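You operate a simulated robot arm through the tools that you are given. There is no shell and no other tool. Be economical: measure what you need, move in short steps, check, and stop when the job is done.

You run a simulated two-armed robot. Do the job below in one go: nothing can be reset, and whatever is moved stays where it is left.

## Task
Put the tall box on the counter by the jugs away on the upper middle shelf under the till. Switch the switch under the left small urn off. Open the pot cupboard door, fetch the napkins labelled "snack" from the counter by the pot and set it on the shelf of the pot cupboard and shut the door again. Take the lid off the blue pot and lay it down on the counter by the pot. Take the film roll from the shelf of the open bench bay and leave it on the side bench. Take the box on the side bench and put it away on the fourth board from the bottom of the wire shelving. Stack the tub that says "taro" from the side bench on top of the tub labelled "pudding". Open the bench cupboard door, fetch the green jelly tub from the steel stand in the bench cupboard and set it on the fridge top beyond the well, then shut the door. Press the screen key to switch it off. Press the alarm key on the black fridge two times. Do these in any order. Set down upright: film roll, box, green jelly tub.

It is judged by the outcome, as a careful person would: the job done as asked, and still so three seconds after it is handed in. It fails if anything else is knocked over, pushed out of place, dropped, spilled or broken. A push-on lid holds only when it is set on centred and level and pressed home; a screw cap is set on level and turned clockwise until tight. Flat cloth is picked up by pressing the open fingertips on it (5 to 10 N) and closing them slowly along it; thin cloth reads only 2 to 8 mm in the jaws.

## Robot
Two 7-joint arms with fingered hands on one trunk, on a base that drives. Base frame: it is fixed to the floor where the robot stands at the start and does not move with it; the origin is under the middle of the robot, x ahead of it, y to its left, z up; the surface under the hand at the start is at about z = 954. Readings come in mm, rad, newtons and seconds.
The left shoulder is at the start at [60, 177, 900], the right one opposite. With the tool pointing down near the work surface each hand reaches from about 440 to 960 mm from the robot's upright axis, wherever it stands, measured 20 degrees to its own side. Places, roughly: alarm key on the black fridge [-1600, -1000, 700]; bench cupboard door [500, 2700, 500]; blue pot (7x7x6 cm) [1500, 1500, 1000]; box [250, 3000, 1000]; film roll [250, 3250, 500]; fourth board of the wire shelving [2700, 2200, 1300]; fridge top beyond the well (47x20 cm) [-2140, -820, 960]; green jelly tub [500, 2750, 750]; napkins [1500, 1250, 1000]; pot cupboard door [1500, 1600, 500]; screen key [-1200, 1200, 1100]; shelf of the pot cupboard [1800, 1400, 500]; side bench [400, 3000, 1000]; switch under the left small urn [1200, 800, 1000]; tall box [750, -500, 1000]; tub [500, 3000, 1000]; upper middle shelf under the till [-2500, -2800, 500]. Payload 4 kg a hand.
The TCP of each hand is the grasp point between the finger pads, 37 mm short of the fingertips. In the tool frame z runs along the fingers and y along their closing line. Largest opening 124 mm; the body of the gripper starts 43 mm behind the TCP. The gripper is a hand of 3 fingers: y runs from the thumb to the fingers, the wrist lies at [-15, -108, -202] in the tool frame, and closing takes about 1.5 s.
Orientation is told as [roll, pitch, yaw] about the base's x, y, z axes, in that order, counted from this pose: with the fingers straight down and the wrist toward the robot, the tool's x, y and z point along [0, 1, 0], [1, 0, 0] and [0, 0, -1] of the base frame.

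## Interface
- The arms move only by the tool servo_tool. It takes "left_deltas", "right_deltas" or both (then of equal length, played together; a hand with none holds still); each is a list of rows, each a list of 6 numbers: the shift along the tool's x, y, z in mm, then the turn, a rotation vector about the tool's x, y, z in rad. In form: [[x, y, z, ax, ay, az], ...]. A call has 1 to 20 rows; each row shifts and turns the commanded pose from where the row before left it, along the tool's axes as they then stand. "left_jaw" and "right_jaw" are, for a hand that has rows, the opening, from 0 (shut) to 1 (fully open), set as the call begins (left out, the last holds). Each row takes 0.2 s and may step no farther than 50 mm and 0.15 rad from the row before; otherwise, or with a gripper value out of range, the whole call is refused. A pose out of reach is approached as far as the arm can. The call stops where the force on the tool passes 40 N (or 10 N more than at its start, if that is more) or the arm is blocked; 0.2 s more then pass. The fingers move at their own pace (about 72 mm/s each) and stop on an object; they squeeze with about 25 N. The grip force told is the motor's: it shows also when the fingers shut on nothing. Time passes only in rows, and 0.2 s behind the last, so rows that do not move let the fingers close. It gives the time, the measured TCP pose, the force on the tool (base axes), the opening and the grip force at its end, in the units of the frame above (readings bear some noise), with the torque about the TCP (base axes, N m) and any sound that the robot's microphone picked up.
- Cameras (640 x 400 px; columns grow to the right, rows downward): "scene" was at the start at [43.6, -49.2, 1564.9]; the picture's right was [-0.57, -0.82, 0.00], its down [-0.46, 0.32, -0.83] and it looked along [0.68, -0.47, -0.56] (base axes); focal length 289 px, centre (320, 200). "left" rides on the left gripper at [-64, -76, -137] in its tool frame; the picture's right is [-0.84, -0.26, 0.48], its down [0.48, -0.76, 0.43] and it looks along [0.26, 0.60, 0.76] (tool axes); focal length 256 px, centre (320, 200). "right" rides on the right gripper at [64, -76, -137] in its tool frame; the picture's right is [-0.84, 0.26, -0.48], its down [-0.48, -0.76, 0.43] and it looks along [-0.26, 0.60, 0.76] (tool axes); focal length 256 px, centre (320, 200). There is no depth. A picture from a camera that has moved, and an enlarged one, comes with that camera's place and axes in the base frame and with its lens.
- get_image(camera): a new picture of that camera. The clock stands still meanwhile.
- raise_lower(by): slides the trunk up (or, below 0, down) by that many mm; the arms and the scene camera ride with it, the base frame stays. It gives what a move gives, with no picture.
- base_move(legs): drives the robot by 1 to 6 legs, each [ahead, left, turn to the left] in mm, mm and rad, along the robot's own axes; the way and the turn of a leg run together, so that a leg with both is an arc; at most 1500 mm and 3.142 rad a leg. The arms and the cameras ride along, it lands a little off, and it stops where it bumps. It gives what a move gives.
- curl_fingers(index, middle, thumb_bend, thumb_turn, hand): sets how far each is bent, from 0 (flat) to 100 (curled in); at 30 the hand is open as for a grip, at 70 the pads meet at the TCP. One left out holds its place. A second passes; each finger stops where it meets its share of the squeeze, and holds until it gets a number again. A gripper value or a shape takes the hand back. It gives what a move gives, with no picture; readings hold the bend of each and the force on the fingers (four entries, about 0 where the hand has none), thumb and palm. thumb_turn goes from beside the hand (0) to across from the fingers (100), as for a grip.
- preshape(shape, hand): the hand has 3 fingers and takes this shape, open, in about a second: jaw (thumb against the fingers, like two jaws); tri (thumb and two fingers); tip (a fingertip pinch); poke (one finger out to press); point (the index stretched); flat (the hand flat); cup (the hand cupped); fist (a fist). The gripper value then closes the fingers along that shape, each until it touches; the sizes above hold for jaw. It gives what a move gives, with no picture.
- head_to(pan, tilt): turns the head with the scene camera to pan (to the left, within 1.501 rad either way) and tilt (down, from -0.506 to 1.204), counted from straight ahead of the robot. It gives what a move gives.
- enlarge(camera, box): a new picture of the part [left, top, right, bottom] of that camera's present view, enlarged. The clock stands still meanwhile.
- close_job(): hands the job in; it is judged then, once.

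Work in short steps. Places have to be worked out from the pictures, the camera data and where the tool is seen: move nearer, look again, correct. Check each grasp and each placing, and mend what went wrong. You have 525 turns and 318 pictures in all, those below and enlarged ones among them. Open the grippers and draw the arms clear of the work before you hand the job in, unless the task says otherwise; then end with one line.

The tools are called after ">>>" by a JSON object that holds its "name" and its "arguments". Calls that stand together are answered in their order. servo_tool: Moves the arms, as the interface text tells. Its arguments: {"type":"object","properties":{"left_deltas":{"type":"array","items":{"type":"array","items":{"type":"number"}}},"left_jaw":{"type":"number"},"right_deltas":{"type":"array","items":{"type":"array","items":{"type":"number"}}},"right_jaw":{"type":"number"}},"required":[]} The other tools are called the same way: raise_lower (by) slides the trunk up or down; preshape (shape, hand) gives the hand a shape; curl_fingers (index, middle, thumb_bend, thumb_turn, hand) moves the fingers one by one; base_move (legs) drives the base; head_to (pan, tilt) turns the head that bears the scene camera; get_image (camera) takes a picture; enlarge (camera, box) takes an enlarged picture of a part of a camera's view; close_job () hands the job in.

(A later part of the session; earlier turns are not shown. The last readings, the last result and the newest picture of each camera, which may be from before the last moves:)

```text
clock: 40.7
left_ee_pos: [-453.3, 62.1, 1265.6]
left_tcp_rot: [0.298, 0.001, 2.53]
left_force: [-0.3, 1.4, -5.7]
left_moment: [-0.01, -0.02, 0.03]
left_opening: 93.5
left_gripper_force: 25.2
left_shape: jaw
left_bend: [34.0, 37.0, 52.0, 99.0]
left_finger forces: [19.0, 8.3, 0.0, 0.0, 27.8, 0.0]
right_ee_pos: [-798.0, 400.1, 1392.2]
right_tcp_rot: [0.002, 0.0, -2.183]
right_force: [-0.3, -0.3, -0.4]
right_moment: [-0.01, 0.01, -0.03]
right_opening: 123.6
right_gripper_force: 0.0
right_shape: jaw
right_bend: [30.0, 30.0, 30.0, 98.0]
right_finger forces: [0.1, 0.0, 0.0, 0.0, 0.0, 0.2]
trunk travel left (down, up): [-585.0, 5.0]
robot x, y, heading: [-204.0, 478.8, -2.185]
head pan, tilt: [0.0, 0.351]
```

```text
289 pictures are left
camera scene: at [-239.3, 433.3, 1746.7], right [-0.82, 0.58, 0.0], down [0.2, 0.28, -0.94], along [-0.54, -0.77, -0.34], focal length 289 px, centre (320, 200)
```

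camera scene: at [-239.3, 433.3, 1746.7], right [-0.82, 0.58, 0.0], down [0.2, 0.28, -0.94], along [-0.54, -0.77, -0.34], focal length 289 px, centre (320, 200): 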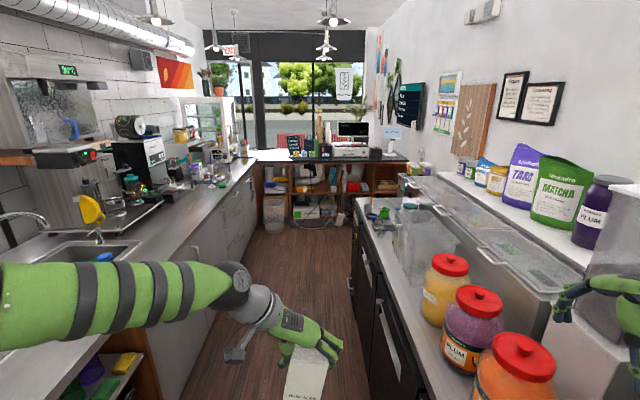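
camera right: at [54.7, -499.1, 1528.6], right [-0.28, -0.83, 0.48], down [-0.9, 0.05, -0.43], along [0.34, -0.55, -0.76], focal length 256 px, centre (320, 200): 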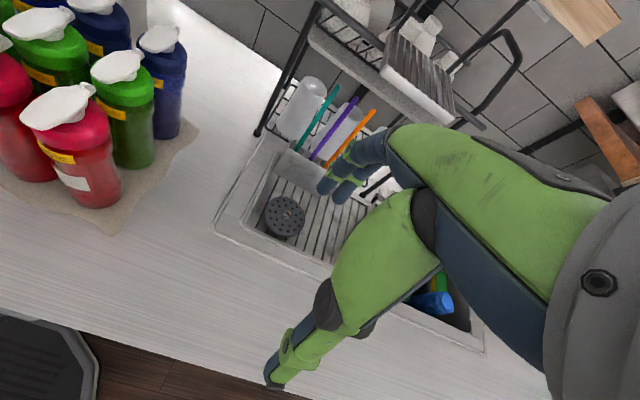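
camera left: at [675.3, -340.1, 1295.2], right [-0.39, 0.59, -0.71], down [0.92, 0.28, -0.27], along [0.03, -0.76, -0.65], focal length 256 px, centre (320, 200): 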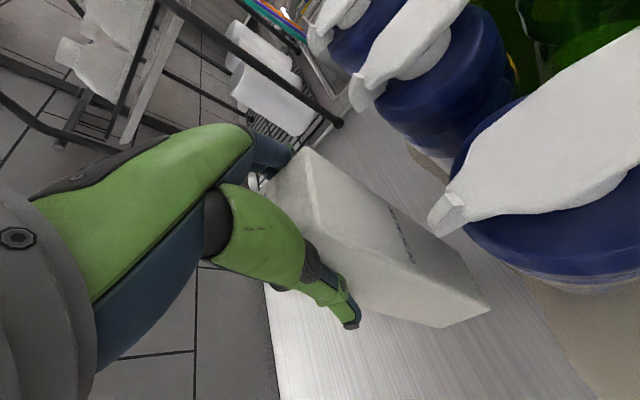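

The corridor is clear. I strafe left to its middle, drive down 1400 mm and look at the till shelves.

>>> {"name": "base_move", "arguments": {"legs": [[0, 220, 0], [1400, 0, 0]]}}

>>> {"name": "get_image", "arguments": {"camera": "scene"}}

```text
clock: 48.9
left_ee_pos: [-1080.0, -1193.2, 1263.4]
left_tcp_rot: [0.299, 0.0, 2.52]
left_force: [0.3, 0.9, -4.9]
left_moment: [-0.05, 0.0, -0.02]
left_opening: 93.7
left_gripper_force: 25.5
left_shape: jaw
left_bend: [34.0, 37.0, 52.0, 99.0]
left_finger forces: [18.9, 8.4, 0.0, 0.0, 27.5, 0.1]
right_ee_pos: [-1420.6, -851.0, 1392.1]
right_tcp_rot: [-0.001, -0.001, -2.194]
right_force: [-0.2, 0.9, -0.3]
right_moment: [0.04, -0.02, 0.01]
right_opening: 123.9
right_gripper_force: 0.1
right_shape: jaw
right_bend: [30.0, 30.0, 30.0, 98.0]
right_finger forces: [0.0, 0.0, 0.0, 0.0, 0.0, 0.0]
trunk travel left (down, up): [-585.0, 5.0]
robot x, y, heading: [-826.2, -775.0, -2.198]
head pan, tilt: [0.0, 0.351]
```

```text
288 pictures are left
camera scene: at [-862.6, -823.4, 1746.7], right [-0.81, 0.58, 0.0], down [0.2, 0.28, -0.94], along [-0.55, -0.76, -0.34], focal length 289 px, centre (320, 200)
```

scene: 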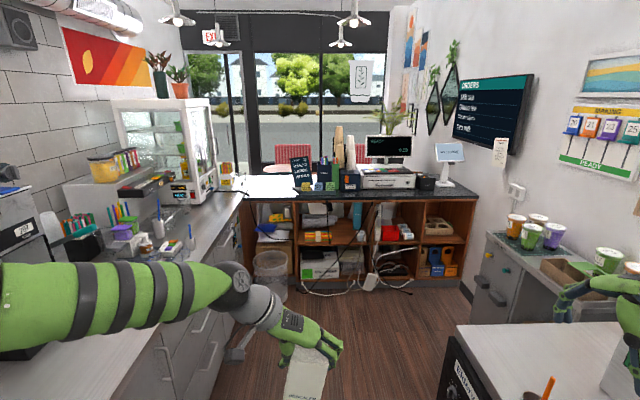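

>>> {"name": "enlarge", "arguments": {"camera": "scene", "box": [230, 170, 490, 305]}}

```text
2.46 times, centred on (360, 238) of scene
camera zoom: at [-862.6, -823.4, 1746.7], right [-0.81, 0.58, 0.0], down [0.2, 0.28, -0.94], along [-0.55, -0.76, -0.34], focal length 712 px, centre (222, 108)
```

zoom: 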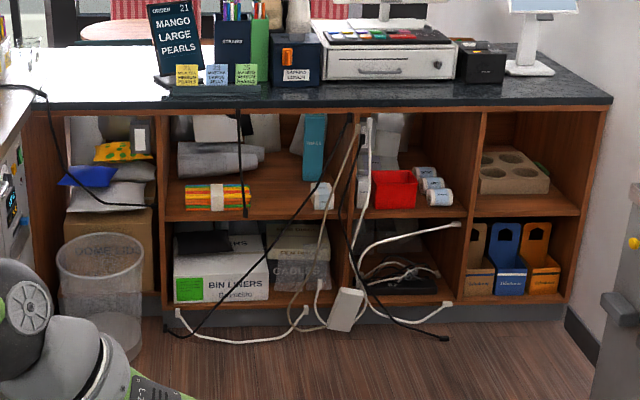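

The place coordinates match the second bay (with the blue binder); its shelf is at z≈500 with free space between the orange pack and the binder. I drive closer.

>>> {"name": "base_move", "arguments": {"legs": [[0, 0, 0.02], [1300, 0, 0], [0, -245, 0]]}}

>>> {"name": "head_to", "arguments": {"pan": 0.0, "tilt": 0.75}}

>>> {"name": "get_image", "arguments": {"camera": "scene"}}

```text
clock: 57.1
left_ee_pos: [-1997.3, -2120.0, 1263.1]
left_tcp_rot: [0.299, 0.001, 2.541]
left_force: [-1.0, 1.1, -4.6]
left_moment: [-0.06, 0.04, 0.03]
left_opening: 93.6
left_gripper_force: 24.9
left_shape: jaw
left_bend: [34.0, 37.0, 52.0, 99.0]
left_finger forces: [19.1, 8.4, 0.0, 0.0, 27.4, 0.0]
right_ee_pos: [-2345.8, -1785.0, 1392.1]
right_tcp_rot: [0.002, 0.002, -2.173]
right_force: [-0.3, -0.2, 0.5]
right_moment: [0.0, -0.07, -0.02]
right_opening: 123.7
right_gripper_force: 0.1
right_shape: jaw
right_bend: [30.0, 30.0, 30.0, 98.0]
right_finger forces: [0.0, 0.0, 0.1, 0.1, 0.1, 0.0]
trunk travel left (down, up): [-585.0, 5.0]
robot x, y, heading: [-1751.5, -1695.2, -2.167]
head pan, tilt: [0.0, 0.351]
```

```text
clock: 58.0
left_ee_pos: [-1997.8, -2121.6, 1264.5]
left_tcp_rot: [0.299, -0.001, 2.538]
left_force: [0.2, -0.1, -4.5]
left_moment: [-0.01, -0.01, 0.01]
left_opening: 93.6
left_gripper_force: 24.6
left_shape: jaw
left_bend: [34.0, 37.0, 52.0, 99.0]
left_finger forces: [18.9, 8.4, 0.1, 0.0, 27.3, 0.0]
right_ee_pos: [-2345.7, -1787.4, 1392.3]
right_tcp_rot: [0.0, 0.001, -2.174]
right_force: [-0.8, -0.7, 0.2]
right_moment: [0.0, 0.01, -0.03]
right_opening: 123.6
right_gripper_force: 0.0
right_shape: jaw
right_bend: [30.0, 30.0, 30.0, 98.0]
right_finger forces: [0.1, 0.0, 0.0, 0.0, 0.0, 0.0]
trunk travel left (down, up): [-585.0, 5.0]
robot x, y, heading: [-1752.6, -1693.4, -2.171]
head pan, tilt: [0.0, 0.75]
```

```text
286 pictures are left
camera scene: at [-1782.0, -1738.6, 1711.1], right [-0.82, 0.57, 0.0], down [0.39, 0.56, -0.73], along [-0.41, -0.6, -0.68], focal length 289 px, centre (320, 200)
```

scene: 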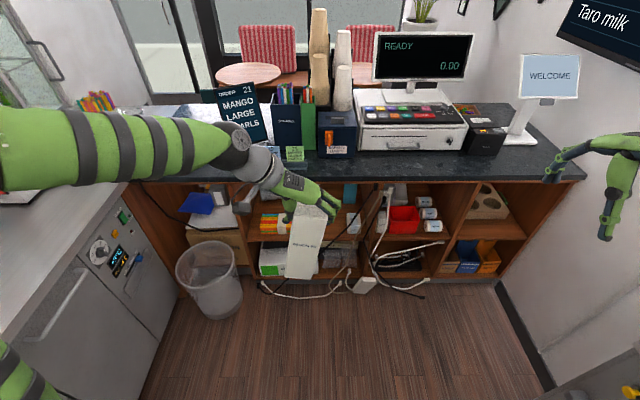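

Robot at n≈-473, u≈-2391 facing the till. I extend the arm 200 mm and rotate the tool to nearly horizontal, so the box points forward.

>>> {"name": "servo_tool", "arguments": {"left_deltas": [[38, 0, 12, 0, 0, 0], [38, 0, 12, 0, 0, 0], [38, 0, 12, 0, 0, 0], [38, 0, 12, 0, 0, 0], [38, 0, 12, 0, 0, 0], [0, 0, 0, 0, 0.15, 0], [0, 0, 0, 0, 0.15, 0], [0, 0, 0, 0, 0.15, 0], [0, 0, 0, 0, 0.15, 0], [0, 0, 0, 0, 0.15, 0], [0, 0, 0, 0, 0.15, 0], [0, 0, 0, 0, 0.15, 0], [0, 0, 0, 0, 0.15, 0], [0, 0, 0, 0, 0, 0]]}}

>>> {"name": "get_image", "arguments": {"camera": "scene"}}

```text
clock: 61.0
left_ee_pos: [-2109.2, -2286.1, 1261.9]
left_tcp_rot: [1.499, 0.002, 2.54]
left_force: [-0.6, 0.2, -5.2]
left_moment: [0.33, -0.23, 0.0]
left_opening: 93.8
left_gripper_force: 25.2
left_shape: jaw
left_bend: [34.0, 37.0, 52.0, 98.0]
left_finger forces: [20.4, 7.9, 0.1, 0.0, 27.2, 0.0]
right_ee_pos: [-2345.5, -1787.4, 1392.8]
right_tcp_rot: [0.0, 0.0, -2.173]
right_force: [0.5, 0.1, 0.5]
right_moment: [-0.03, -0.04, -0.02]
right_opening: 123.8
right_gripper_force: 0.1
right_shape: jaw
right_bend: [30.0, 30.0, 30.0, 98.0]
right_finger forces: [0.0, 0.1, 0.0, 0.0, 0.0, 0.0]
trunk travel left (down, up): [-585.0, 5.0]
robot x, y, heading: [-1751.5, -1696.5, -2.177]
head pan, tilt: [0.0, 0.75]
```

```text
285 pictures are left
camera scene: at [-1781.6, -1738.5, 1711.1], right [-0.82, 0.57, 0.0], down [0.39, 0.56, -0.73], along [-0.41, -0.6, -0.68], focal length 289 px, centre (320, 200)
```

scene: 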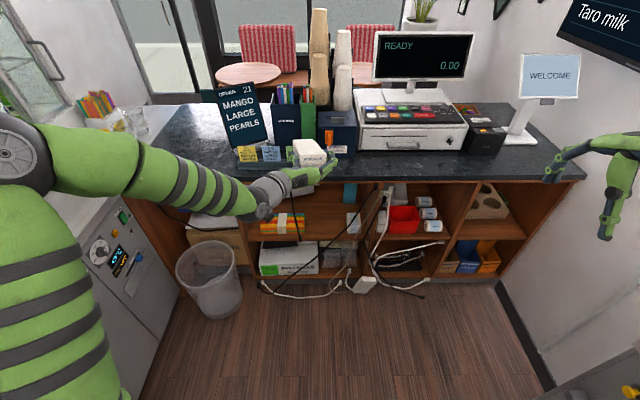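

The box's own tilt relative to the tool means I need ~0.37 rad more for it to lie level. Box end is still 140 mm short of the counter, so I lower the trunk fully and look.

>>> {"name": "raise_lower", "arguments": {"by": -575}}

>>> {"name": "head_to", "arguments": {"pan": 0.0, "tilt": 0.45}}

>>> {"name": "get_image", "arguments": {"camera": "scene"}}

>>> {"name": "get_image", "arguments": {"camera": "left"}}

```text
refused: -575 is not a number from -400 to 400
```

```text
clock: 61.8
left_ee_pos: [-2110.3, -2285.9, 1263.3]
left_tcp_rot: [1.497, 0.001, 2.539]
left_force: [-0.7, 0.2, -5.1]
left_moment: [0.34, -0.26, 0.01]
left_opening: 93.8
left_gripper_force: 24.6
left_shape: jaw
left_bend: [34.0, 37.0, 52.0, 98.0]
left_finger forces: [20.4, 8.0, 0.0, 0.0, 27.3, 0.0]
right_ee_pos: [-2346.2, -1786.6, 1392.2]
right_tcp_rot: [0.001, 0.001, -2.174]
right_force: [-0.6, -0.1, -0.8]
right_moment: [0.03, -0.03, 0.02]
right_opening: 123.6
right_gripper_force: 0.1
right_shape: jaw
right_bend: [30.0, 30.0, 30.0, 98.0]
right_finger forces: [0.1, 0.0, 0.0, 0.1, 0.1, 0.0]
trunk travel left (down, up): [-585.0, 5.0]
robot x, y, heading: [-1753.4, -1696.9, -2.173]
head pan, tilt: [0.0, 0.45]
```

```text
284 pictures are left
camera scene: at [-1787.0, -1746.2, 1737.4], right [-0.82, 0.57, 0.0], down [0.25, 0.36, -0.9], along [-0.51, -0.74, -0.44], focal length 289 px, centre (320, 200)
```

scene: 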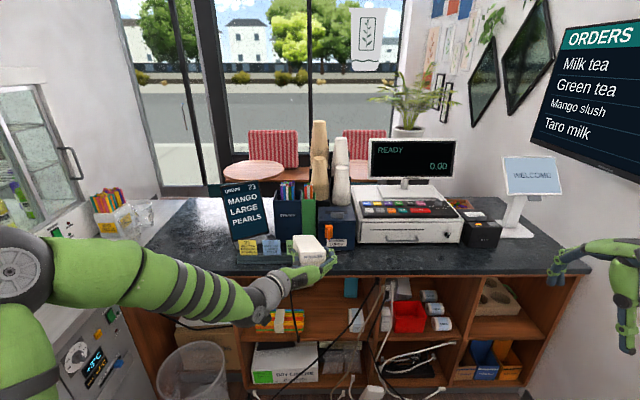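

```text
283 pictures are left
camera left: at [-1966.9, -2212.2, 1209.2], right [-0.03, -0.49, -0.87], down [0.36, -0.82, 0.45], along [-0.93, -0.3, 0.2], focal length 256 px, centre (320, 200)
```

left: 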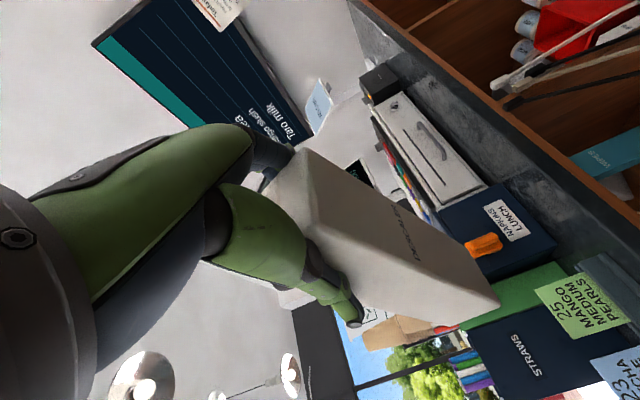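

Limit is 400 per call; I lower in two steps.

>>> {"name": "raise_lower", "arguments": {"by": -400}}

>>> {"name": "raise_lower", "arguments": {"by": -180}}

>>> {"name": "get_image", "arguments": {"camera": "scene"}}

```text
clock: 65.6
left_ee_pos: [-2109.4, -2286.1, 862.9]
left_tcp_rot: [1.496, 0.001, 2.54]
left_force: [-0.7, 0.1, -4.7]
left_moment: [0.33, -0.23, -0.02]
left_opening: 93.8
left_gripper_force: 25.2
left_shape: jaw
left_bend: [34.0, 37.0, 52.0, 98.0]
left_finger forces: [20.2, 8.0, 0.0, 0.0, 27.2, 0.1]
right_ee_pos: [-2345.6, -1785.7, 991.3]
right_tcp_rot: [0.0, -0.001, -2.174]
right_force: [0.0, -0.4, -0.2]
right_moment: [0.02, 0.01, -0.03]
right_opening: 123.7
right_gripper_force: 0.1
right_shape: jaw
right_bend: [30.0, 30.0, 30.0, 98.0]
right_finger forces: [0.1, 0.0, 0.1, 0.1, 0.1, 0.1]
trunk travel left (down, up): [-185.0, 405.0]
robot x, y, heading: [-1753.7, -1695.3, -2.173]
head pan, tilt: [0.0, 0.45]
```

```text
clock: 67.6
left_ee_pos: [-2109.5, -2286.6, 682.0]
left_tcp_rot: [1.498, -0.001, 2.54]
left_force: [0.3, 0.8, -5.1]
left_moment: [0.3, -0.23, -0.04]
left_opening: 93.8
left_gripper_force: 25.2
left_shape: jaw
left_bend: [34.0, 37.0, 52.0, 98.0]
left_finger forces: [20.3, 8.1, 0.1, 0.0, 27.2, 0.1]
right_ee_pos: [-2344.7, -1787.0, 812.2]
right_tcp_rot: [0.0, -0.001, -2.173]
right_force: [1.1, 0.5, -0.2]
right_moment: [0.01, 0.0, -0.02]
right_opening: 123.7
right_gripper_force: 0.1
right_shape: jaw
right_bend: [30.0, 30.0, 30.0, 98.0]
right_finger forces: [0.1, 0.0, 0.0, 0.0, 0.1, 0.1]
trunk travel left (down, up): [-5.0, 585.0]
robot x, y, heading: [-1751.6, -1699.6, -2.169]
head pan, tilt: [0.0, 0.45]
```

```text
282 pictures are left
camera scene: at [-1786.9, -1746.1, 1157.6], right [-0.82, 0.57, 0.0], down [0.25, 0.36, -0.9], along [-0.51, -0.74, -0.44], focal length 289 px, centre (320, 200)
```

scene: 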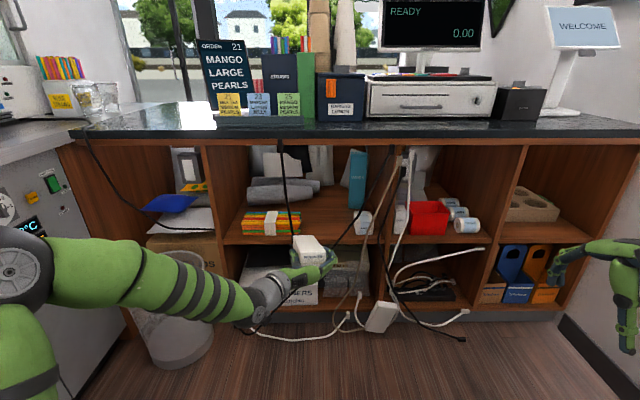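

Second bay upper shelf: board front at z≈505, free gap n≈-425…-600. I rotate the tool 0.37 more so the box is level, lower 125 mm and shift right 67 mm.

>>> {"name": "servo_tool", "arguments": {"left_deltas": [[0, 0, 0, 0, 0.125, 0], [0, 0, 0, 0, 0.125, 0], [0, 0, 0, 0, 0.12, 0], [-40, 22, -12, 0, 0, 0], [-40, 22, -12, 0, 0, 0], [-40, 23, -12, 0, 0, 0], [0, 0, 0, 0, 0, 0]]}}

>>> {"name": "get_image", "arguments": {"camera": "scene"}}

>>> {"name": "get_image", "arguments": {"camera": "left"}}

```text
clock: 69.2
left_ee_pos: [-2166.3, -2249.6, 555.7]
left_tcp_rot: [1.868, 0.0, 2.539]
left_force: [-0.5, -0.5, -6.2]
left_moment: [0.39, -0.3, -0.01]
left_opening: 93.7
left_gripper_force: 25.1
left_shape: jaw
left_bend: [34.0, 37.0, 52.0, 98.0]
left_finger forces: [19.7, 8.3, 0.0, 0.1, 27.0, 0.1]
right_ee_pos: [-2345.4, -1786.9, 812.9]
right_tcp_rot: [0.0, 0.0, -2.174]
right_force: [0.2, -0.8, 0.5]
right_moment: [0.01, 0.01, -0.03]
right_opening: 123.6
right_gripper_force: 0.0
right_shape: jaw
right_bend: [30.0, 30.0, 30.0, 98.0]
right_finger forces: [0.1, 0.0, 0.0, 0.0, 0.0, 0.0]
trunk travel left (down, up): [-5.0, 585.0]
robot x, y, heading: [-1755.5, -1698.4, -2.175]
head pan, tilt: [0.0, 0.45]
```

```text
281 pictures are left
camera scene: at [-1787.0, -1746.1, 1157.5], right [-0.82, 0.57, 0.0], down [0.25, 0.36, -0.9], along [-0.51, -0.74, -0.44], focal length 289 px, centre (320, 200)
```

scene: 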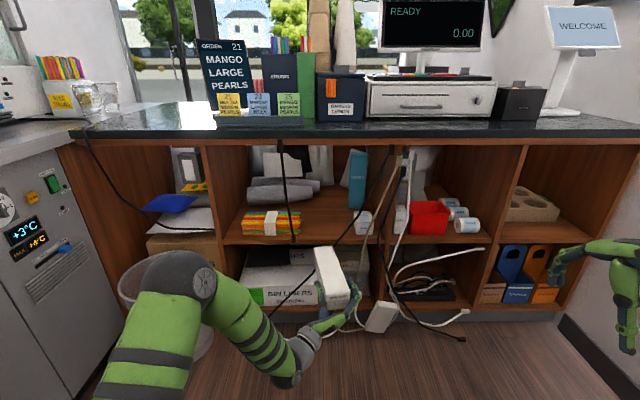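

```text
280 pictures are left
camera left: at [-2040.6, -2199.4, 455.3], right [-0.19, -0.73, -0.66], down [0.47, -0.66, 0.59], along [-0.86, -0.2, 0.47], focal length 256 px, centre (320, 200)
```

left: 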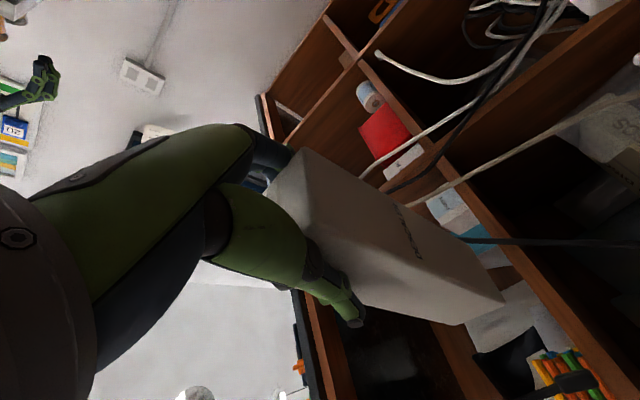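

Box is level. I shift 20 mm left and drive 230 mm forward, then check alignment.

>>> {"name": "servo_tool", "arguments": {"left_deltas": [[0, -20, 0, 0, 0, 0], [0, 0, 0, 0, 0, 0]]}}

>>> {"name": "base_move", "arguments": {"legs": [[230, 0, 0]]}}

>>> {"name": "get_image", "arguments": {"camera": "scene"}}

>>> {"name": "get_image", "arguments": {"camera": "left"}}

```text
clock: 69.8
left_ee_pos: [-2149.1, -2259.3, 556.1]
left_tcp_rot: [1.866, 0.0, 2.54]
left_force: [-1.1, 0.2, -4.5]
left_moment: [0.4, -0.27, -0.03]
left_opening: 93.3
left_gripper_force: 25.2
left_shape: jaw
left_bend: [34.0, 37.0, 52.0, 98.0]
left_finger forces: [19.5, 8.1, 0.0, 0.2, 26.8, 0.1]
right_ee_pos: [-2346.2, -1787.0, 812.7]
right_tcp_rot: [0.001, -0.001, -2.173]
right_force: [0.7, 0.3, 0.9]
right_moment: [0.01, 0.03, -0.02]
right_opening: 123.9
right_gripper_force: 0.1
right_shape: jaw
right_bend: [30.0, 30.0, 30.0, 98.0]
right_finger forces: [0.0, 0.1, 0.0, 0.0, 0.1, 0.0]
trunk travel left (down, up): [-5.0, 585.0]
robot x, y, heading: [-1753.1, -1696.6, -2.174]
head pan, tilt: [0.0, 0.45]
```

```text
clock: 71.6
left_ee_pos: [-2279.9, -2446.0, 556.8]
left_tcp_rot: [1.868, -0.002, 2.538]
left_force: [-0.4, -0.1, -4.8]
left_moment: [0.37, -0.27, 0.0]
left_opening: 94.0
left_gripper_force: 25.2
left_shape: jaw
left_bend: [34.0, 37.0, 52.0, 98.0]
left_finger forces: [19.4, 8.1, 0.0, 0.0, 26.7, 0.0]
right_ee_pos: [-2475.1, -1972.9, 811.5]
right_tcp_rot: [0.001, 0.0, -2.173]
right_force: [0.1, 0.1, -0.1]
right_moment: [-0.02, -0.04, 0.0]
right_opening: 123.5
right_gripper_force: 0.1
right_shape: jaw
right_bend: [30.0, 30.0, 30.0, 98.0]
right_finger forces: [0.0, 0.0, 0.0, 0.0, 0.0, 0.1]
trunk travel left (down, up): [-5.0, 585.0]
robot x, y, heading: [-1881.6, -1880.7, -2.179]
head pan, tilt: [0.0, 0.45]
```

```text
279 pictures are left
camera scene: at [-1916.3, -1933.7, 1157.5], right [-0.82, 0.57, 0.0], down [0.25, 0.36, -0.9], along [-0.51, -0.74, -0.44], focal length 289 px, centre (320, 200)
```

scene: 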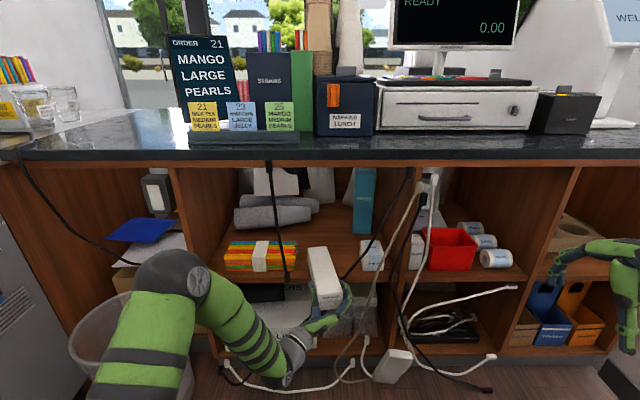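

```text
278 pictures are left
camera left: at [-2152.9, -2397.6, 455.6], right [-0.19, -0.73, -0.66], down [0.47, -0.66, 0.59], along [-0.86, -0.2, 0.47], focal length 256 px, centre (320, 200)
```

left: 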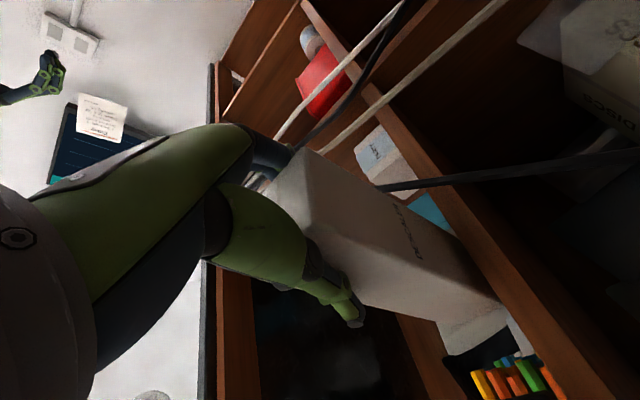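

The box is yawed ~0.19 rad in the grip. I turn the hand to straighten it, and shift left 30 mm to keep clear of the diagonal cable.

>>> {"name": "servo_tool", "arguments": {"left_deltas": [[0, -15, 0, -0.09, 0, -0.028], [0, -15, 0, -0.09, 0, -0.028], [0, 0, 0, 0, 0, 0]]}}

>>> {"name": "enlarge", "arguments": {"camera": "scene", "box": [200, 150, 440, 300]}}

```text
clock: 72.4
left_ee_pos: [-2256.1, -2465.3, 556.0]
left_tcp_rot: [1.868, -0.002, 2.349]
left_force: [0.0, 1.4, -4.5]
left_moment: [0.31, -0.33, 0.0]
left_opening: 93.7
left_gripper_force: 25.4
left_shape: jaw
left_bend: [34.0, 37.0, 52.0, 98.0]
left_finger forces: [19.0, 8.2, 0.0, 0.0, 26.3, 0.0]
right_ee_pos: [-2474.8, -1975.1, 811.6]
right_tcp_rot: [0.001, -0.001, -2.176]
right_force: [0.4, -0.3, 0.7]
right_moment: [0.0, 0.01, -0.01]
right_opening: 124.0
right_gripper_force: 0.0
right_shape: jaw
right_bend: [30.0, 30.0, 30.0, 98.0]
right_finger forces: [0.0, 0.1, 0.1, 0.0, 0.1, 0.0]
trunk travel left (down, up): [-5.0, 585.0]
robot x, y, heading: [-1881.5, -1885.0, -2.174]
head pan, tilt: [0.0, 0.45]
```

```text
2.67 times, centred on (320, 225) of scene
camera zoom: at [-1916.4, -1933.8, 1157.5], right [-0.82, 0.57, 0.0], down [0.25, 0.36, -0.9], along [-0.51, -0.74, -0.44], focal length 771 px, centre (320, 133)
```

zoom: 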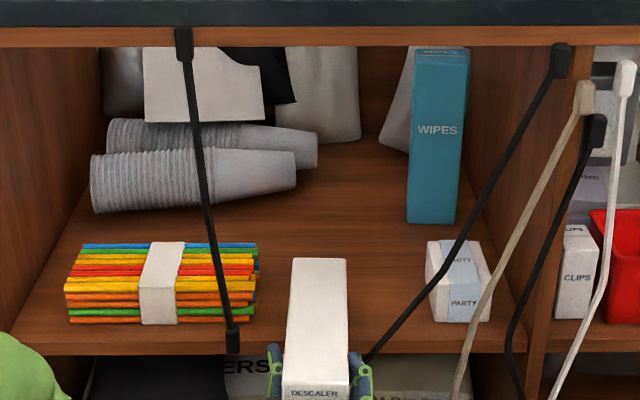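

The gap is clear between the two cables. I drive 140 mm forward to insert.

>>> {"name": "base_move", "arguments": {"legs": [[140, 0, 0]]}}

>>> {"name": "get_image", "arguments": {"camera": "scene"}}

```text
clock: 73.7
left_ee_pos: [-2335.2, -2579.2, 556.9]
left_tcp_rot: [1.867, 0.0, 2.351]
left_force: [0.3, 0.9, -4.5]
left_moment: [0.32, -0.31, 0.0]
left_opening: 93.9
left_gripper_force: 25.3
left_shape: jaw
left_bend: [34.0, 37.0, 52.0, 98.0]
left_finger forces: [19.0, 8.2, 0.0, 0.1, 26.2, 0.1]
right_ee_pos: [-2554.3, -2088.6, 811.5]
right_tcp_rot: [0.0, -0.001, -2.175]
right_force: [0.1, -0.5, -0.5]
right_moment: [0.04, 0.02, 0.01]
right_opening: 123.8
right_gripper_force: 0.0
right_shape: jaw
right_bend: [30.0, 30.0, 30.0, 98.0]
right_finger forces: [0.0, 0.0, 0.0, 0.1, 0.0, 0.0]
trunk travel left (down, up): [-5.0, 585.0]
robot x, y, heading: [-1961.8, -1997.9, -2.177]
head pan, tilt: [0.0, 0.45]
```

```text
276 pictures are left
camera scene: at [-1995.5, -2048.3, 1157.5], right [-0.82, 0.57, 0.0], down [0.25, 0.36, -0.9], along [-0.51, -0.74, -0.44], focal length 289 px, centre (320, 200)
```

scene: 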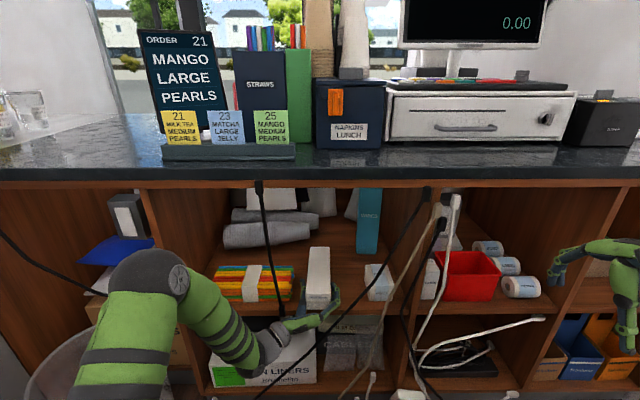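

Box is inside. I lower it 22 mm in small steps and read the force.

>>> {"name": "servo_tool", "arguments": {"left_deltas": [[-5, 0, -1.5, 0, 0, 0], [-5, 0, -1.5, 0, 0, 0], [-5, 0, -1.5, 0, 0, 0], [-5, 0, -1.5, 0, 0, 0], [0, 0, 0, 0, 0, 0]]}}

>>> {"name": "enlarge", "arguments": {"camera": "scene", "box": [200, 180, 440, 330]}}

```text
clock: 74.9
left_ee_pos: [-2335.2, -2579.3, 537.3]
left_tcp_rot: [1.87, -0.001, 2.349]
left_force: [0.8, -0.3, 6.6]
left_moment: [0.29, 0.15, -0.01]
left_opening: 93.6
left_gripper_force: 24.8
left_shape: jaw
left_bend: [34.0, 37.0, 52.0, 99.0]
left_finger forces: [17.7, 8.0, 0.1, 0.0, 27.7, 0.1]
right_ee_pos: [-2553.4, -2087.7, 813.0]
right_tcp_rot: [0.001, 0.0, -2.175]
right_force: [0.0, -0.2, -0.6]
right_moment: [0.0, 0.0, -0.03]
right_opening: 123.8
right_gripper_force: 0.1
right_shape: jaw
right_bend: [30.0, 30.0, 30.0, 98.0]
right_finger forces: [0.0, 0.0, 0.0, 0.0, 0.0, 0.0]
trunk travel left (down, up): [-5.0, 585.0]
robot x, y, heading: [-1961.1, -2000.4, -2.176]
head pan, tilt: [0.0, 0.45]
```

```text
2.67 times, centred on (320, 255) of scene
camera zoom: at [-1995.0, -2047.8, 1157.7], right [-0.82, 0.57, 0.0], down [0.25, 0.36, -0.9], along [-0.51, -0.74, -0.43], focal length 771 px, centre (320, 53)
```

zoom: 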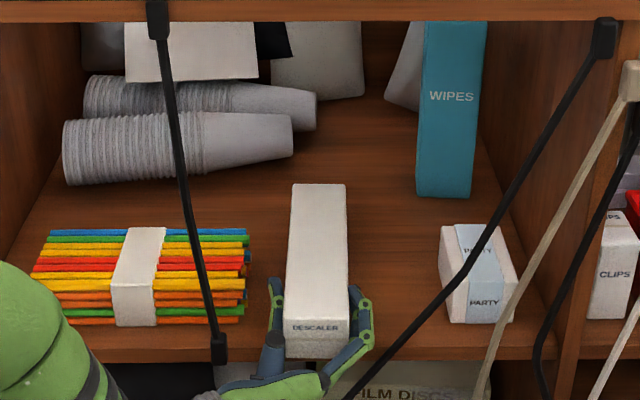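

Contact made. I open, back off, then will push the box deeper with closed fingers.

>>> {"name": "servo_tool", "arguments": {"left_deltas": [[0, 0, 0, 0, 0, 0], [0, 0, 0, 0, 0, 0], [0, 0, 0, 0, 0, 0], [0, 0, 0, 0, 0, 0], [0, 0, 0, 0, 0, 0]], "left_jaw": 0.85}}

>>> {"name": "enlarge", "arguments": {"camera": "scene", "box": [200, 180, 440, 330]}}

```text
clock: 76.1
left_ee_pos: [-2335.6, -2578.5, 535.4]
left_tcp_rot: [1.869, 0.0, 2.35]
left_force: [0.1, -0.2, 0.8]
left_moment: [-0.03, -0.01, -0.01]
left_opening: 105.2
left_gripper_force: 0.0
left_shape: jaw
left_bend: [32.0, 34.0, 0.0, 98.0]
left_finger forces: [0.0, 0.0, 0.0, 0.0, 0.0, 0.0]
right_ee_pos: [-2554.0, -2086.4, 811.7]
right_tcp_rot: [0.001, 0.0, -2.175]
right_force: [0.2, 0.2, -0.4]
right_moment: [-0.03, 0.01, 0.0]
right_opening: 123.8
right_gripper_force: 0.1
right_shape: jaw
right_bend: [30.0, 30.0, 30.0, 98.0]
right_finger forces: [0.0, 0.1, 0.0, 0.1, 0.1, 0.0]
trunk travel left (down, up): [-5.0, 585.0]
robot x, y, heading: [-1960.4, -1997.2, -2.177]
head pan, tilt: [0.0, 0.45]
```

```text
2.67 times, centred on (320, 255) of scene
camera zoom: at [-1995.3, -2048.1, 1157.5], right [-0.82, 0.57, 0.0], down [0.25, 0.36, -0.9], along [-0.51, -0.74, -0.44], focal length 771 px, centre (320, 53)
```

zoom: 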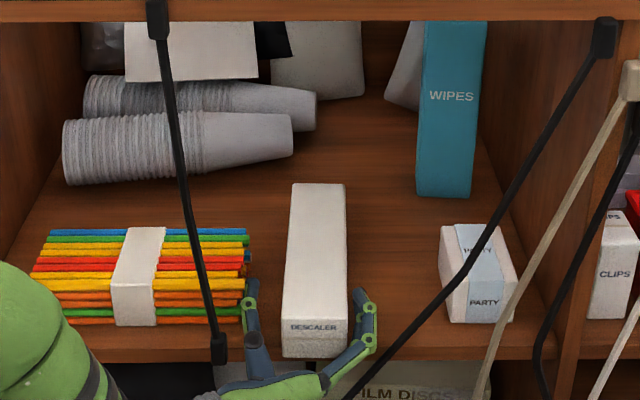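

Released cleanly. I back the base 90 mm, close the hand, and view before pushing.

>>> {"name": "base_move", "arguments": {"legs": [[-90, 0, 0]]}}

>>> {"name": "servo_tool", "arguments": {"left_deltas": [[0, 0, 0, 0, 0, 0], [0, 0, 0, 0, 0, 0], [0, 0, 0, 0, 0, 0], [0, 0, 0, 0, 0, 0], [0, 0, 0, 0, 0, 0], [0, 0, 0, 0, 0, 0], [0, 0, 0, 0, 0, 0], [0, 0, 0, 0, 0, 0]], "left_jaw": 0.0}}

>>> {"name": "enlarge", "arguments": {"camera": "scene", "box": [180, 180, 440, 342]}}

```text
clock: 77.2
left_ee_pos: [-2283.6, -2503.7, 535.5]
left_tcp_rot: [1.867, -0.003, 2.346]
left_force: [1.0, 1.2, -0.1]
left_moment: [0.03, -0.01, 0.0]
left_opening: 104.9
left_gripper_force: 0.0
left_shape: jaw
left_bend: [32.0, 34.0, 0.0, 98.0]
left_finger forces: [0.0, 0.1, 0.0, 0.0, 0.0, 0.0]
right_ee_pos: [-2502.2, -2011.2, 811.7]
right_tcp_rot: [0.0, -0.001, -2.176]
right_force: [-0.1, 0.3, -0.4]
right_moment: [-0.02, 0.02, -0.02]
right_opening: 123.2
right_gripper_force: 0.1
right_shape: jaw
right_bend: [30.0, 30.0, 30.0, 98.0]
right_finger forces: [0.0, 0.1, 0.2, 0.0, 0.0, 0.0]
trunk travel left (down, up): [-5.0, 585.0]
robot x, y, heading: [-1908.8, -1919.9, -2.178]
head pan, tilt: [0.0, 0.45]
```

```text
clock: 79.0
left_ee_pos: [-2284.4, -2503.7, 536.1]
left_tcp_rot: [1.868, 0.001, 2.347]
left_force: [0.1, 0.0, 0.0]
left_moment: [0.01, -0.01, 0.01]
left_opening: 0.0
left_gripper_force: 25.4
left_shape: jaw
left_bend: [70.0, 70.0, 71.0, 100.0]
left_finger forces: [0.0, 0.0, 0.1, 0.0, 0.1, 0.0]
right_ee_pos: [-2501.2, -2011.6, 811.9]
right_tcp_rot: [0.0, 0.0, -2.176]
right_force: [0.1, 0.8, -0.2]
right_moment: [0.02, -0.02, 0.03]
right_opening: 123.6
right_gripper_force: 0.2
right_shape: jaw
right_bend: [30.0, 30.0, 30.0, 98.0]
right_finger forces: [0.1, 0.0, 0.0, 0.0, 0.1, 0.0]
trunk travel left (down, up): [-5.0, 585.0]
robot x, y, heading: [-1906.5, -1922.9, -2.178]
head pan, tilt: [0.0, 0.45]
```

```text
2.46 times, centred on (310, 261) of scene
camera zoom: at [-1943.3, -1972.8, 1157.5], right [-0.82, 0.57, 0.0], down [0.25, 0.36, -0.9], along [-0.51, -0.74, -0.44], focal length 712 px, centre (345, 50)
```

zoom: 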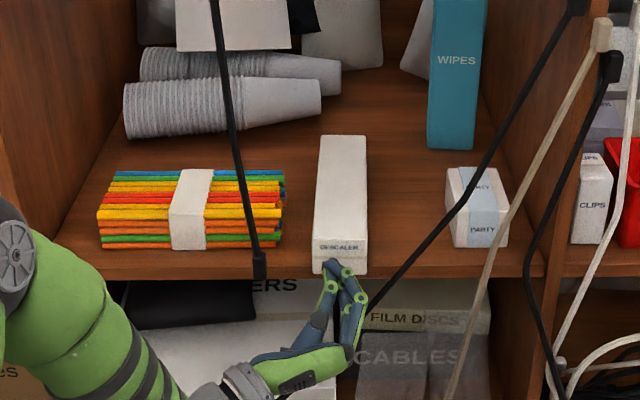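

Fingertips are centred on the box end. I push forward 75 mm with the base.

>>> {"name": "base_move", "arguments": {"legs": [[75, 0, 0]]}}

>>> {"name": "base_move", "arguments": {"legs": [[-200, 0, 0]]}}

>>> {"name": "get_image", "arguments": {"camera": "scene"}}

```text
clock: 80.0
left_ee_pos: [-2326.9, -2566.0, 534.9]
left_tcp_rot: [1.868, 0.0, 2.347]
left_force: [-0.6, -0.7, 0.0]
left_moment: [0.0, 0.0, 0.0]
left_opening: 0.1
left_gripper_force: 24.6
left_shape: jaw
left_bend: [70.0, 70.0, 71.0, 100.0]
left_finger forces: [0.0, 0.0, 0.0, 0.0, 0.1, 0.0]
right_ee_pos: [-2544.2, -2074.7, 812.8]
right_tcp_rot: [-0.001, -0.001, -2.175]
right_force: [-0.1, 0.5, 0.5]
right_moment: [0.01, 0.04, 0.0]
right_opening: 123.6
right_gripper_force: 0.0
right_shape: jaw
right_bend: [30.0, 30.0, 30.0, 98.0]
right_finger forces: [0.0, 0.0, 0.0, 0.1, 0.1, 0.1]
trunk travel left (down, up): [-5.0, 585.0]
robot x, y, heading: [-1954.4, -1985.1, -2.171]
head pan, tilt: [0.0, 0.45]
```

```text
clock: 81.7
left_ee_pos: [-2207.5, -2397.7, 535.1]
left_tcp_rot: [1.868, -0.001, 2.351]
left_force: [1.2, 0.1, -0.7]
left_moment: [-0.02, 0.03, -0.02]
left_opening: 0.1
left_gripper_force: 25.1
left_shape: jaw
left_bend: [70.0, 70.0, 71.0, 100.0]
left_finger forces: [0.0, 0.1, 0.1, 0.1, 0.1, 0.0]
right_ee_pos: [-2428.2, -1906.9, 812.8]
right_tcp_rot: [-0.002, 0.001, -2.173]
right_force: [-0.6, -0.6, 0.6]
right_moment: [0.02, -0.01, 0.02]
right_opening: 123.7
right_gripper_force: 0.0
right_shape: jaw
right_bend: [30.0, 30.0, 30.0, 98.0]
right_finger forces: [0.0, 0.0, 0.1, 0.0, 0.0, 0.0]
trunk travel left (down, up): [-5.0, 585.0]
robot x, y, heading: [-1833.1, -1814.3, -2.168]
head pan, tilt: [0.0, 0.45]
```

```text
272 pictures are left
camera scene: at [-1869.5, -1865.8, 1157.5], right [-0.82, 0.57, 0.0], down [0.25, 0.36, -0.9], along [-0.51, -0.74, -0.44], focal length 289 px, centre (320, 200)
```

scene: 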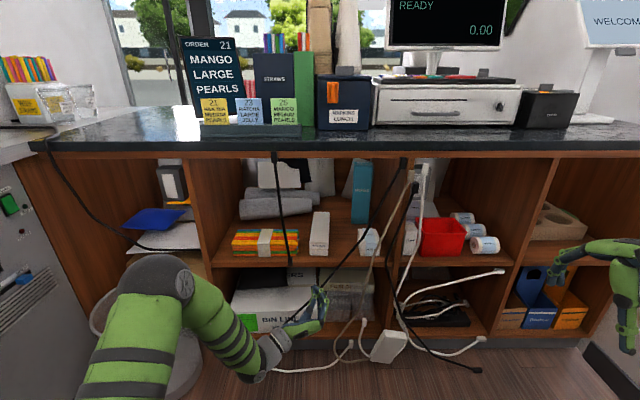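

The box is in place on the shelf. Next the alarm key: I retract the left arm (keeping it horizontal) and raise the right hand, then turn toward the fridge row.

>>> {"name": "servo_tool", "arguments": {"left_deltas": [[12, 0, -38, 0, 0, 0], [12, 0, -38, 0, 0, 0], [12, 0, -38, 0, 0, 0], [12, 0, -38, 0, 0, 0], [0, 0, 0, 0.09, 0, 0.028], [0, 0, 0, 0.09, 0, 0.028], [0, 0, 0, 0, -0.15, 0], [0, 0, 0, 0, -0.147, 0]], "right_deltas": [[0, 0, -40, 0, 0, 0], [0, 0, -40, 0, 0, 0], [0, 0, -40, 0, 0, 0], [0, 0, -40, 0, 0, 0], [0, 0, -40, 0, 0, 0], [0, 0, -40, 0, 0, 0], [0, 0, 0, 0, 0, 0], [0, 0, 0, 0, 0, 0]]}}

>>> {"name": "raise_lower", "arguments": {"by": 300}}

>>> {"name": "base_move", "arguments": {"legs": [[0, 150, 0], [0, 0, -1.571]]}}

>>> {"name": "get_image", "arguments": {"camera": "scene"}}

```text
clock: 83.5
left_ee_pos: [-2096.0, -2285.5, 535.9]
left_tcp_rot: [1.569, -0.001, 2.541]
left_force: [0.2, -0.3, 0.2]
left_moment: [0.01, 0.03, 0.02]
left_opening: 0.1
left_gripper_force: 25.4
left_shape: jaw
left_bend: [70.0, 70.0, 71.0, 100.0]
left_finger forces: [0.1, 0.1, 0.0, 0.0, 0.0, 0.0]
right_ee_pos: [-2432.1, -1906.7, 1050.9]
right_tcp_rot: [-0.001, -0.001, -2.173]
right_force: [-0.4, -0.3, 0.2]
right_moment: [0.04, -0.04, -0.01]
right_opening: 123.7
right_gripper_force: 0.1
right_shape: jaw
right_bend: [30.0, 30.0, 30.0, 98.0]
right_finger forces: [0.0, 0.0, 0.0, 0.0, 0.0, 0.1]
trunk travel left (down, up): [-5.0, 585.0]
robot x, y, heading: [-1835.9, -1814.7, -2.173]
head pan, tilt: [0.0, 0.45]
```

```text
clock: 86.5
left_ee_pos: [-2096.5, -2286.6, 836.9]
left_tcp_rot: [1.573, -0.001, 2.541]
left_force: [-0.7, 0.0, -0.6]
left_moment: [-0.01, 0.01, 0.01]
left_opening: 0.0
left_gripper_force: 24.9
left_shape: jaw
left_bend: [70.0, 70.0, 71.0, 100.0]
left_finger forces: [0.0, 0.0, 0.1, 0.1, 0.1, 0.0]
right_ee_pos: [-2431.0, -1905.8, 1350.5]
right_tcp_rot: [-0.001, 0.0, -2.172]
right_force: [-0.7, 0.1, 0.2]
right_moment: [0.01, -0.01, 0.01]
right_opening: 123.7
right_gripper_force: 0.0
right_shape: jaw
right_bend: [30.0, 30.0, 30.0, 98.0]
right_finger forces: [0.0, 0.0, 0.1, 0.0, 0.0, 0.0]
trunk travel left (down, up): [-305.0, 285.0]
robot x, y, heading: [-1834.0, -1815.6, -2.173]
head pan, tilt: [0.0, 0.45]
```

```text
clock: 91.6
left_ee_pos: [-2181.6, -1645.8, 836.4]
left_tcp_rot: [1.569, 0.0, 0.978]
left_force: [0.9, -1.0, 0.4]
left_moment: [0.0, -0.01, 0.05]
left_opening: 0.1
left_gripper_force: 24.7
left_shape: jaw
left_bend: [70.0, 70.0, 71.0, 100.0]
left_finger forces: [0.1, 0.1, 0.0, 0.0, 0.0, 0.0]
right_ee_pos: [-1804.6, -1306.2, 1350.2]
right_tcp_rot: [0.0, 0.0, 2.55]
right_force: [0.2, 0.7, 0.1]
right_moment: [0.01, 0.02, 0.0]
right_opening: 123.8
right_gripper_force: 0.1
right_shape: jaw
right_bend: [30.0, 30.0, 30.0, 98.0]
right_finger forces: [0.1, 0.0, 0.1, 0.0, 0.1, 0.1]
trunk travel left (down, up): [-305.0, 285.0]
robot x, y, heading: [-1708.2, -1899.5, 2.547]
head pan, tilt: [0.0, 0.45]
```

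```text
271 pictures are left
camera scene: at [-1760.4, -1865.9, 1457.5], right [0.56, 0.83, 0.0], down [0.36, -0.24, -0.9], along [-0.75, 0.5, -0.44], focal length 289 px, centre (320, 200)
```

scene: 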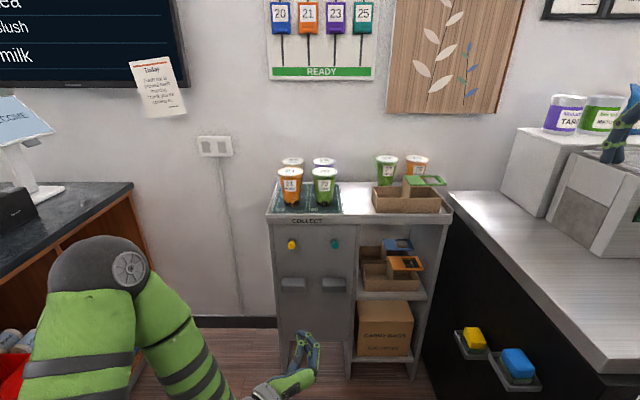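

I back off 210 mm, strafe right toward the fridge, and look at its front for the alarm key.

>>> {"name": "base_move", "arguments": {"legs": [[-210, 0, -0.012], [0, -720, 0]]}}

>>> {"name": "head_to", "arguments": {"pan": -0.1, "tilt": 0.7}}

>>> {"name": "get_image", "arguments": {"camera": "scene"}}

```text
clock: 96.8
left_ee_pos: [-1587.0, -1168.3, 836.3]
left_tcp_rot: [1.571, 0.0, 0.954]
left_force: [0.1, 0.4, 0.3]
left_moment: [0.0, -0.05, -0.01]
left_opening: 0.1
left_gripper_force: 25.6
left_shape: jaw
left_bend: [70.0, 70.0, 71.0, 100.0]
left_finger forces: [0.0, 0.0, 0.1, 0.0, 0.1, 0.0]
right_ee_pos: [-1204.2, -837.8, 1350.7]
right_tcp_rot: [0.0, 0.0, 2.526]
right_force: [-0.5, 1.2, -0.4]
right_moment: [0.03, 0.04, -0.02]
right_opening: 123.8
right_gripper_force: 0.0
right_shape: jaw
right_bend: [30.0, 30.0, 30.0, 98.0]
right_finger forces: [0.1, 0.0, 0.1, 0.0, 0.0, 0.0]
trunk travel left (down, up): [-305.0, 285.0]
robot x, y, heading: [-1123.1, -1433.9, 2.53]
head pan, tilt: [0.0, 0.45]
```

```text
clock: 97.6
left_ee_pos: [-1587.4, -1168.0, 836.3]
left_tcp_rot: [1.571, 0.0, 0.955]
left_force: [0.1, -0.6, -0.9]
left_moment: [0.0, 0.03, 0.01]
left_opening: 0.0
left_gripper_force: 24.9
left_shape: jaw
left_bend: [70.0, 70.0, 71.0, 100.0]
left_finger forces: [0.1, 0.1, 0.0, 0.0, 0.0, 0.1]
right_ee_pos: [-1203.3, -839.0, 1351.3]
right_tcp_rot: [0.0, 0.001, 2.526]
right_force: [-0.4, 0.4, -0.9]
right_moment: [-0.01, -0.01, 0.0]
right_opening: 123.8
right_gripper_force: 0.0
right_shape: jaw
right_bend: [30.0, 30.0, 30.0, 98.0]
right_finger forces: [0.1, 0.0, 0.0, 0.0, 0.1, 0.1]
trunk travel left (down, up): [-305.0, 285.0]
robot x, y, heading: [-1121.6, -1435.9, 2.524]
head pan, tilt: [-0.099, 0.7]
```

```text
270 pictures are left
camera scene: at [-1160.3, -1395.9, 1435.4], right [0.66, 0.75, 0.0], down [0.49, -0.42, -0.77], along [-0.58, 0.5, -0.64], focal length 289 px, centre (320, 200)
```

scene: 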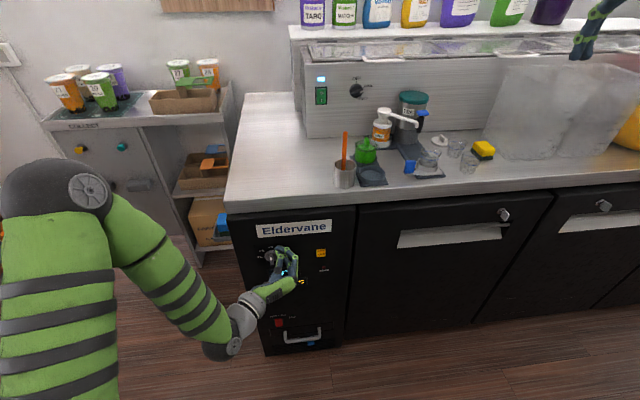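

>>> {"name": "enlarge", "arguments": {"camera": "scene", "box": [230, 210, 360, 350]}}

>>> {"name": "get_image", "arguments": {"camera": "left"}}

```text
2.86 times, centred on (295, 280) of scene
camera zoom: at [-1160.3, -1395.9, 1435.4], right [0.66, 0.75, 0.0], down [0.49, -0.42, -0.77], along [-0.58, 0.5, -0.64], focal length 826 px, centre (391, -29)
```

zoom: 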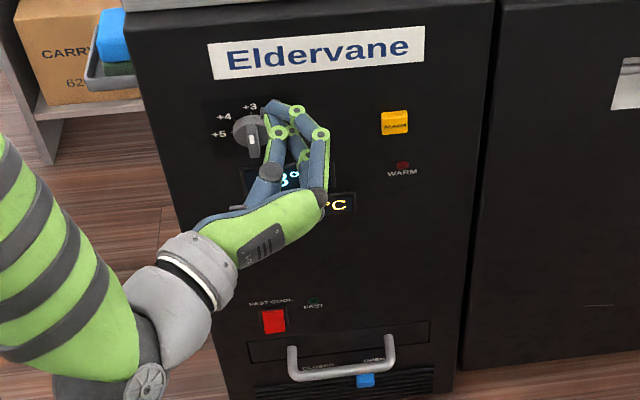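

```text
268 pictures are left
camera left: at [-1519.1, -1309.2, 773.4], right [-0.54, 0.07, -0.84], down [-0.79, -0.37, 0.48], along [-0.28, 0.93, 0.26], focal length 256 px, centre (320, 200)
```

left: 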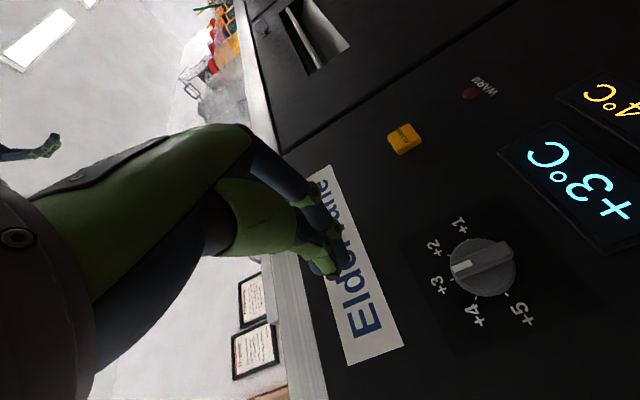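

The yellow "ALARM" key sits at about n=-734, u=-1742, z=735. I put the left hand in poke shape, and look at where the fingertip is.

>>> {"name": "preshape", "arguments": {"shape": "poke", "hand": "left"}}

>>> {"name": "servo_tool", "arguments": {"left_deltas": [[-40, 40, 0, 0, 0, 0], [-40, 40, 0, 0, 0, 0], [-20, 30, 0, 0, 0, 0], [0, 0, 0, 0, 0, 0]]}}

>>> {"name": "get_image", "arguments": {"camera": "left"}}

>>> {"name": "enlarge", "arguments": {"camera": "scene", "box": [230, 210, 390, 350]}}

```text
clock: 98.5
left_ee_pos: [-1587.7, -1168.8, 837.6]
left_tcp_rot: [1.571, 0.0, 0.957]
left_force: [0.9, 0.7, -0.3]
left_moment: [-0.01, -0.02, 0.0]
left_opening: 0.1
left_gripper_force: 0.0
left_shape: poke
left_bend: [70.0, 70.0, 0.0, 100.0]
left_finger forces: [0.0, 0.0, 0.1, 0.1, 0.0, 0.0]
right_ee_pos: [-1202.5, -839.4, 1350.6]
right_tcp_rot: [0.0, 0.001, 2.526]
right_force: [1.6, 0.4, 0.2]
right_moment: [0.02, -0.03, 0.01]
right_opening: 123.7
right_gripper_force: 0.0
right_shape: jaw
right_bend: [30.0, 30.0, 30.0, 98.0]
right_finger forces: [0.2, 0.0, 0.0, 0.0, 0.0, 0.1]
trunk travel left (down, up): [-305.0, 285.0]
robot x, y, heading: [-1120.8, -1439.5, 2.526]
head pan, tilt: [-0.099, 0.7]
```

```text
refused: row 1 steps farther than a row can; nothing moved
```

```text
267 pictures are left
camera left: at [-1519.1, -1309.2, 773.4], right [-0.54, 0.07, -0.84], down [-0.79, -0.37, 0.48], along [-0.28, 0.93, 0.26], focal length 256 px, centre (320, 200)
```

left: 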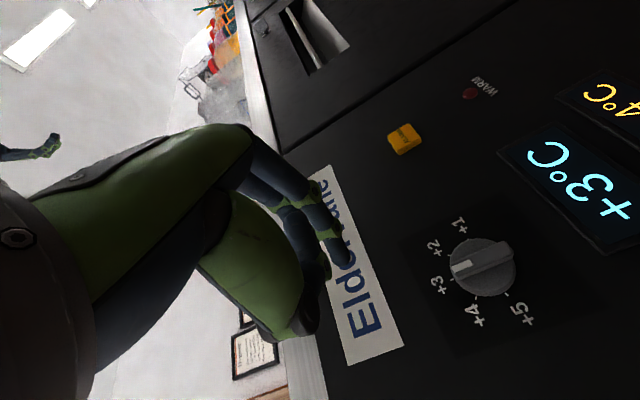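

```text
2.86 times, centred on (310, 280) of scene
camera zoom: at [-1160.2, -1395.9, 1435.3], right [0.66, 0.75, 0.0], down [0.49, -0.42, -0.76], along [-0.58, 0.5, -0.64], focal length 826 px, centre (349, -29)
```

zoom: 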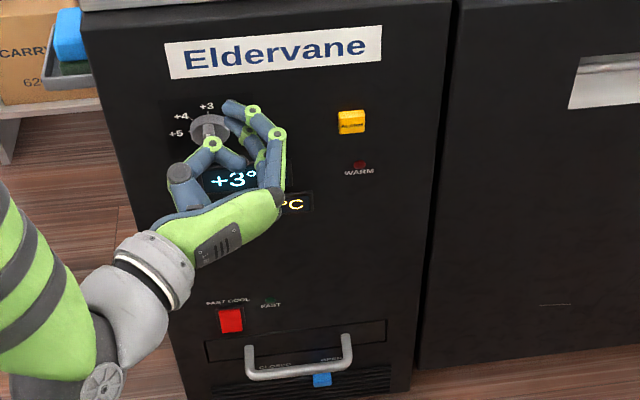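

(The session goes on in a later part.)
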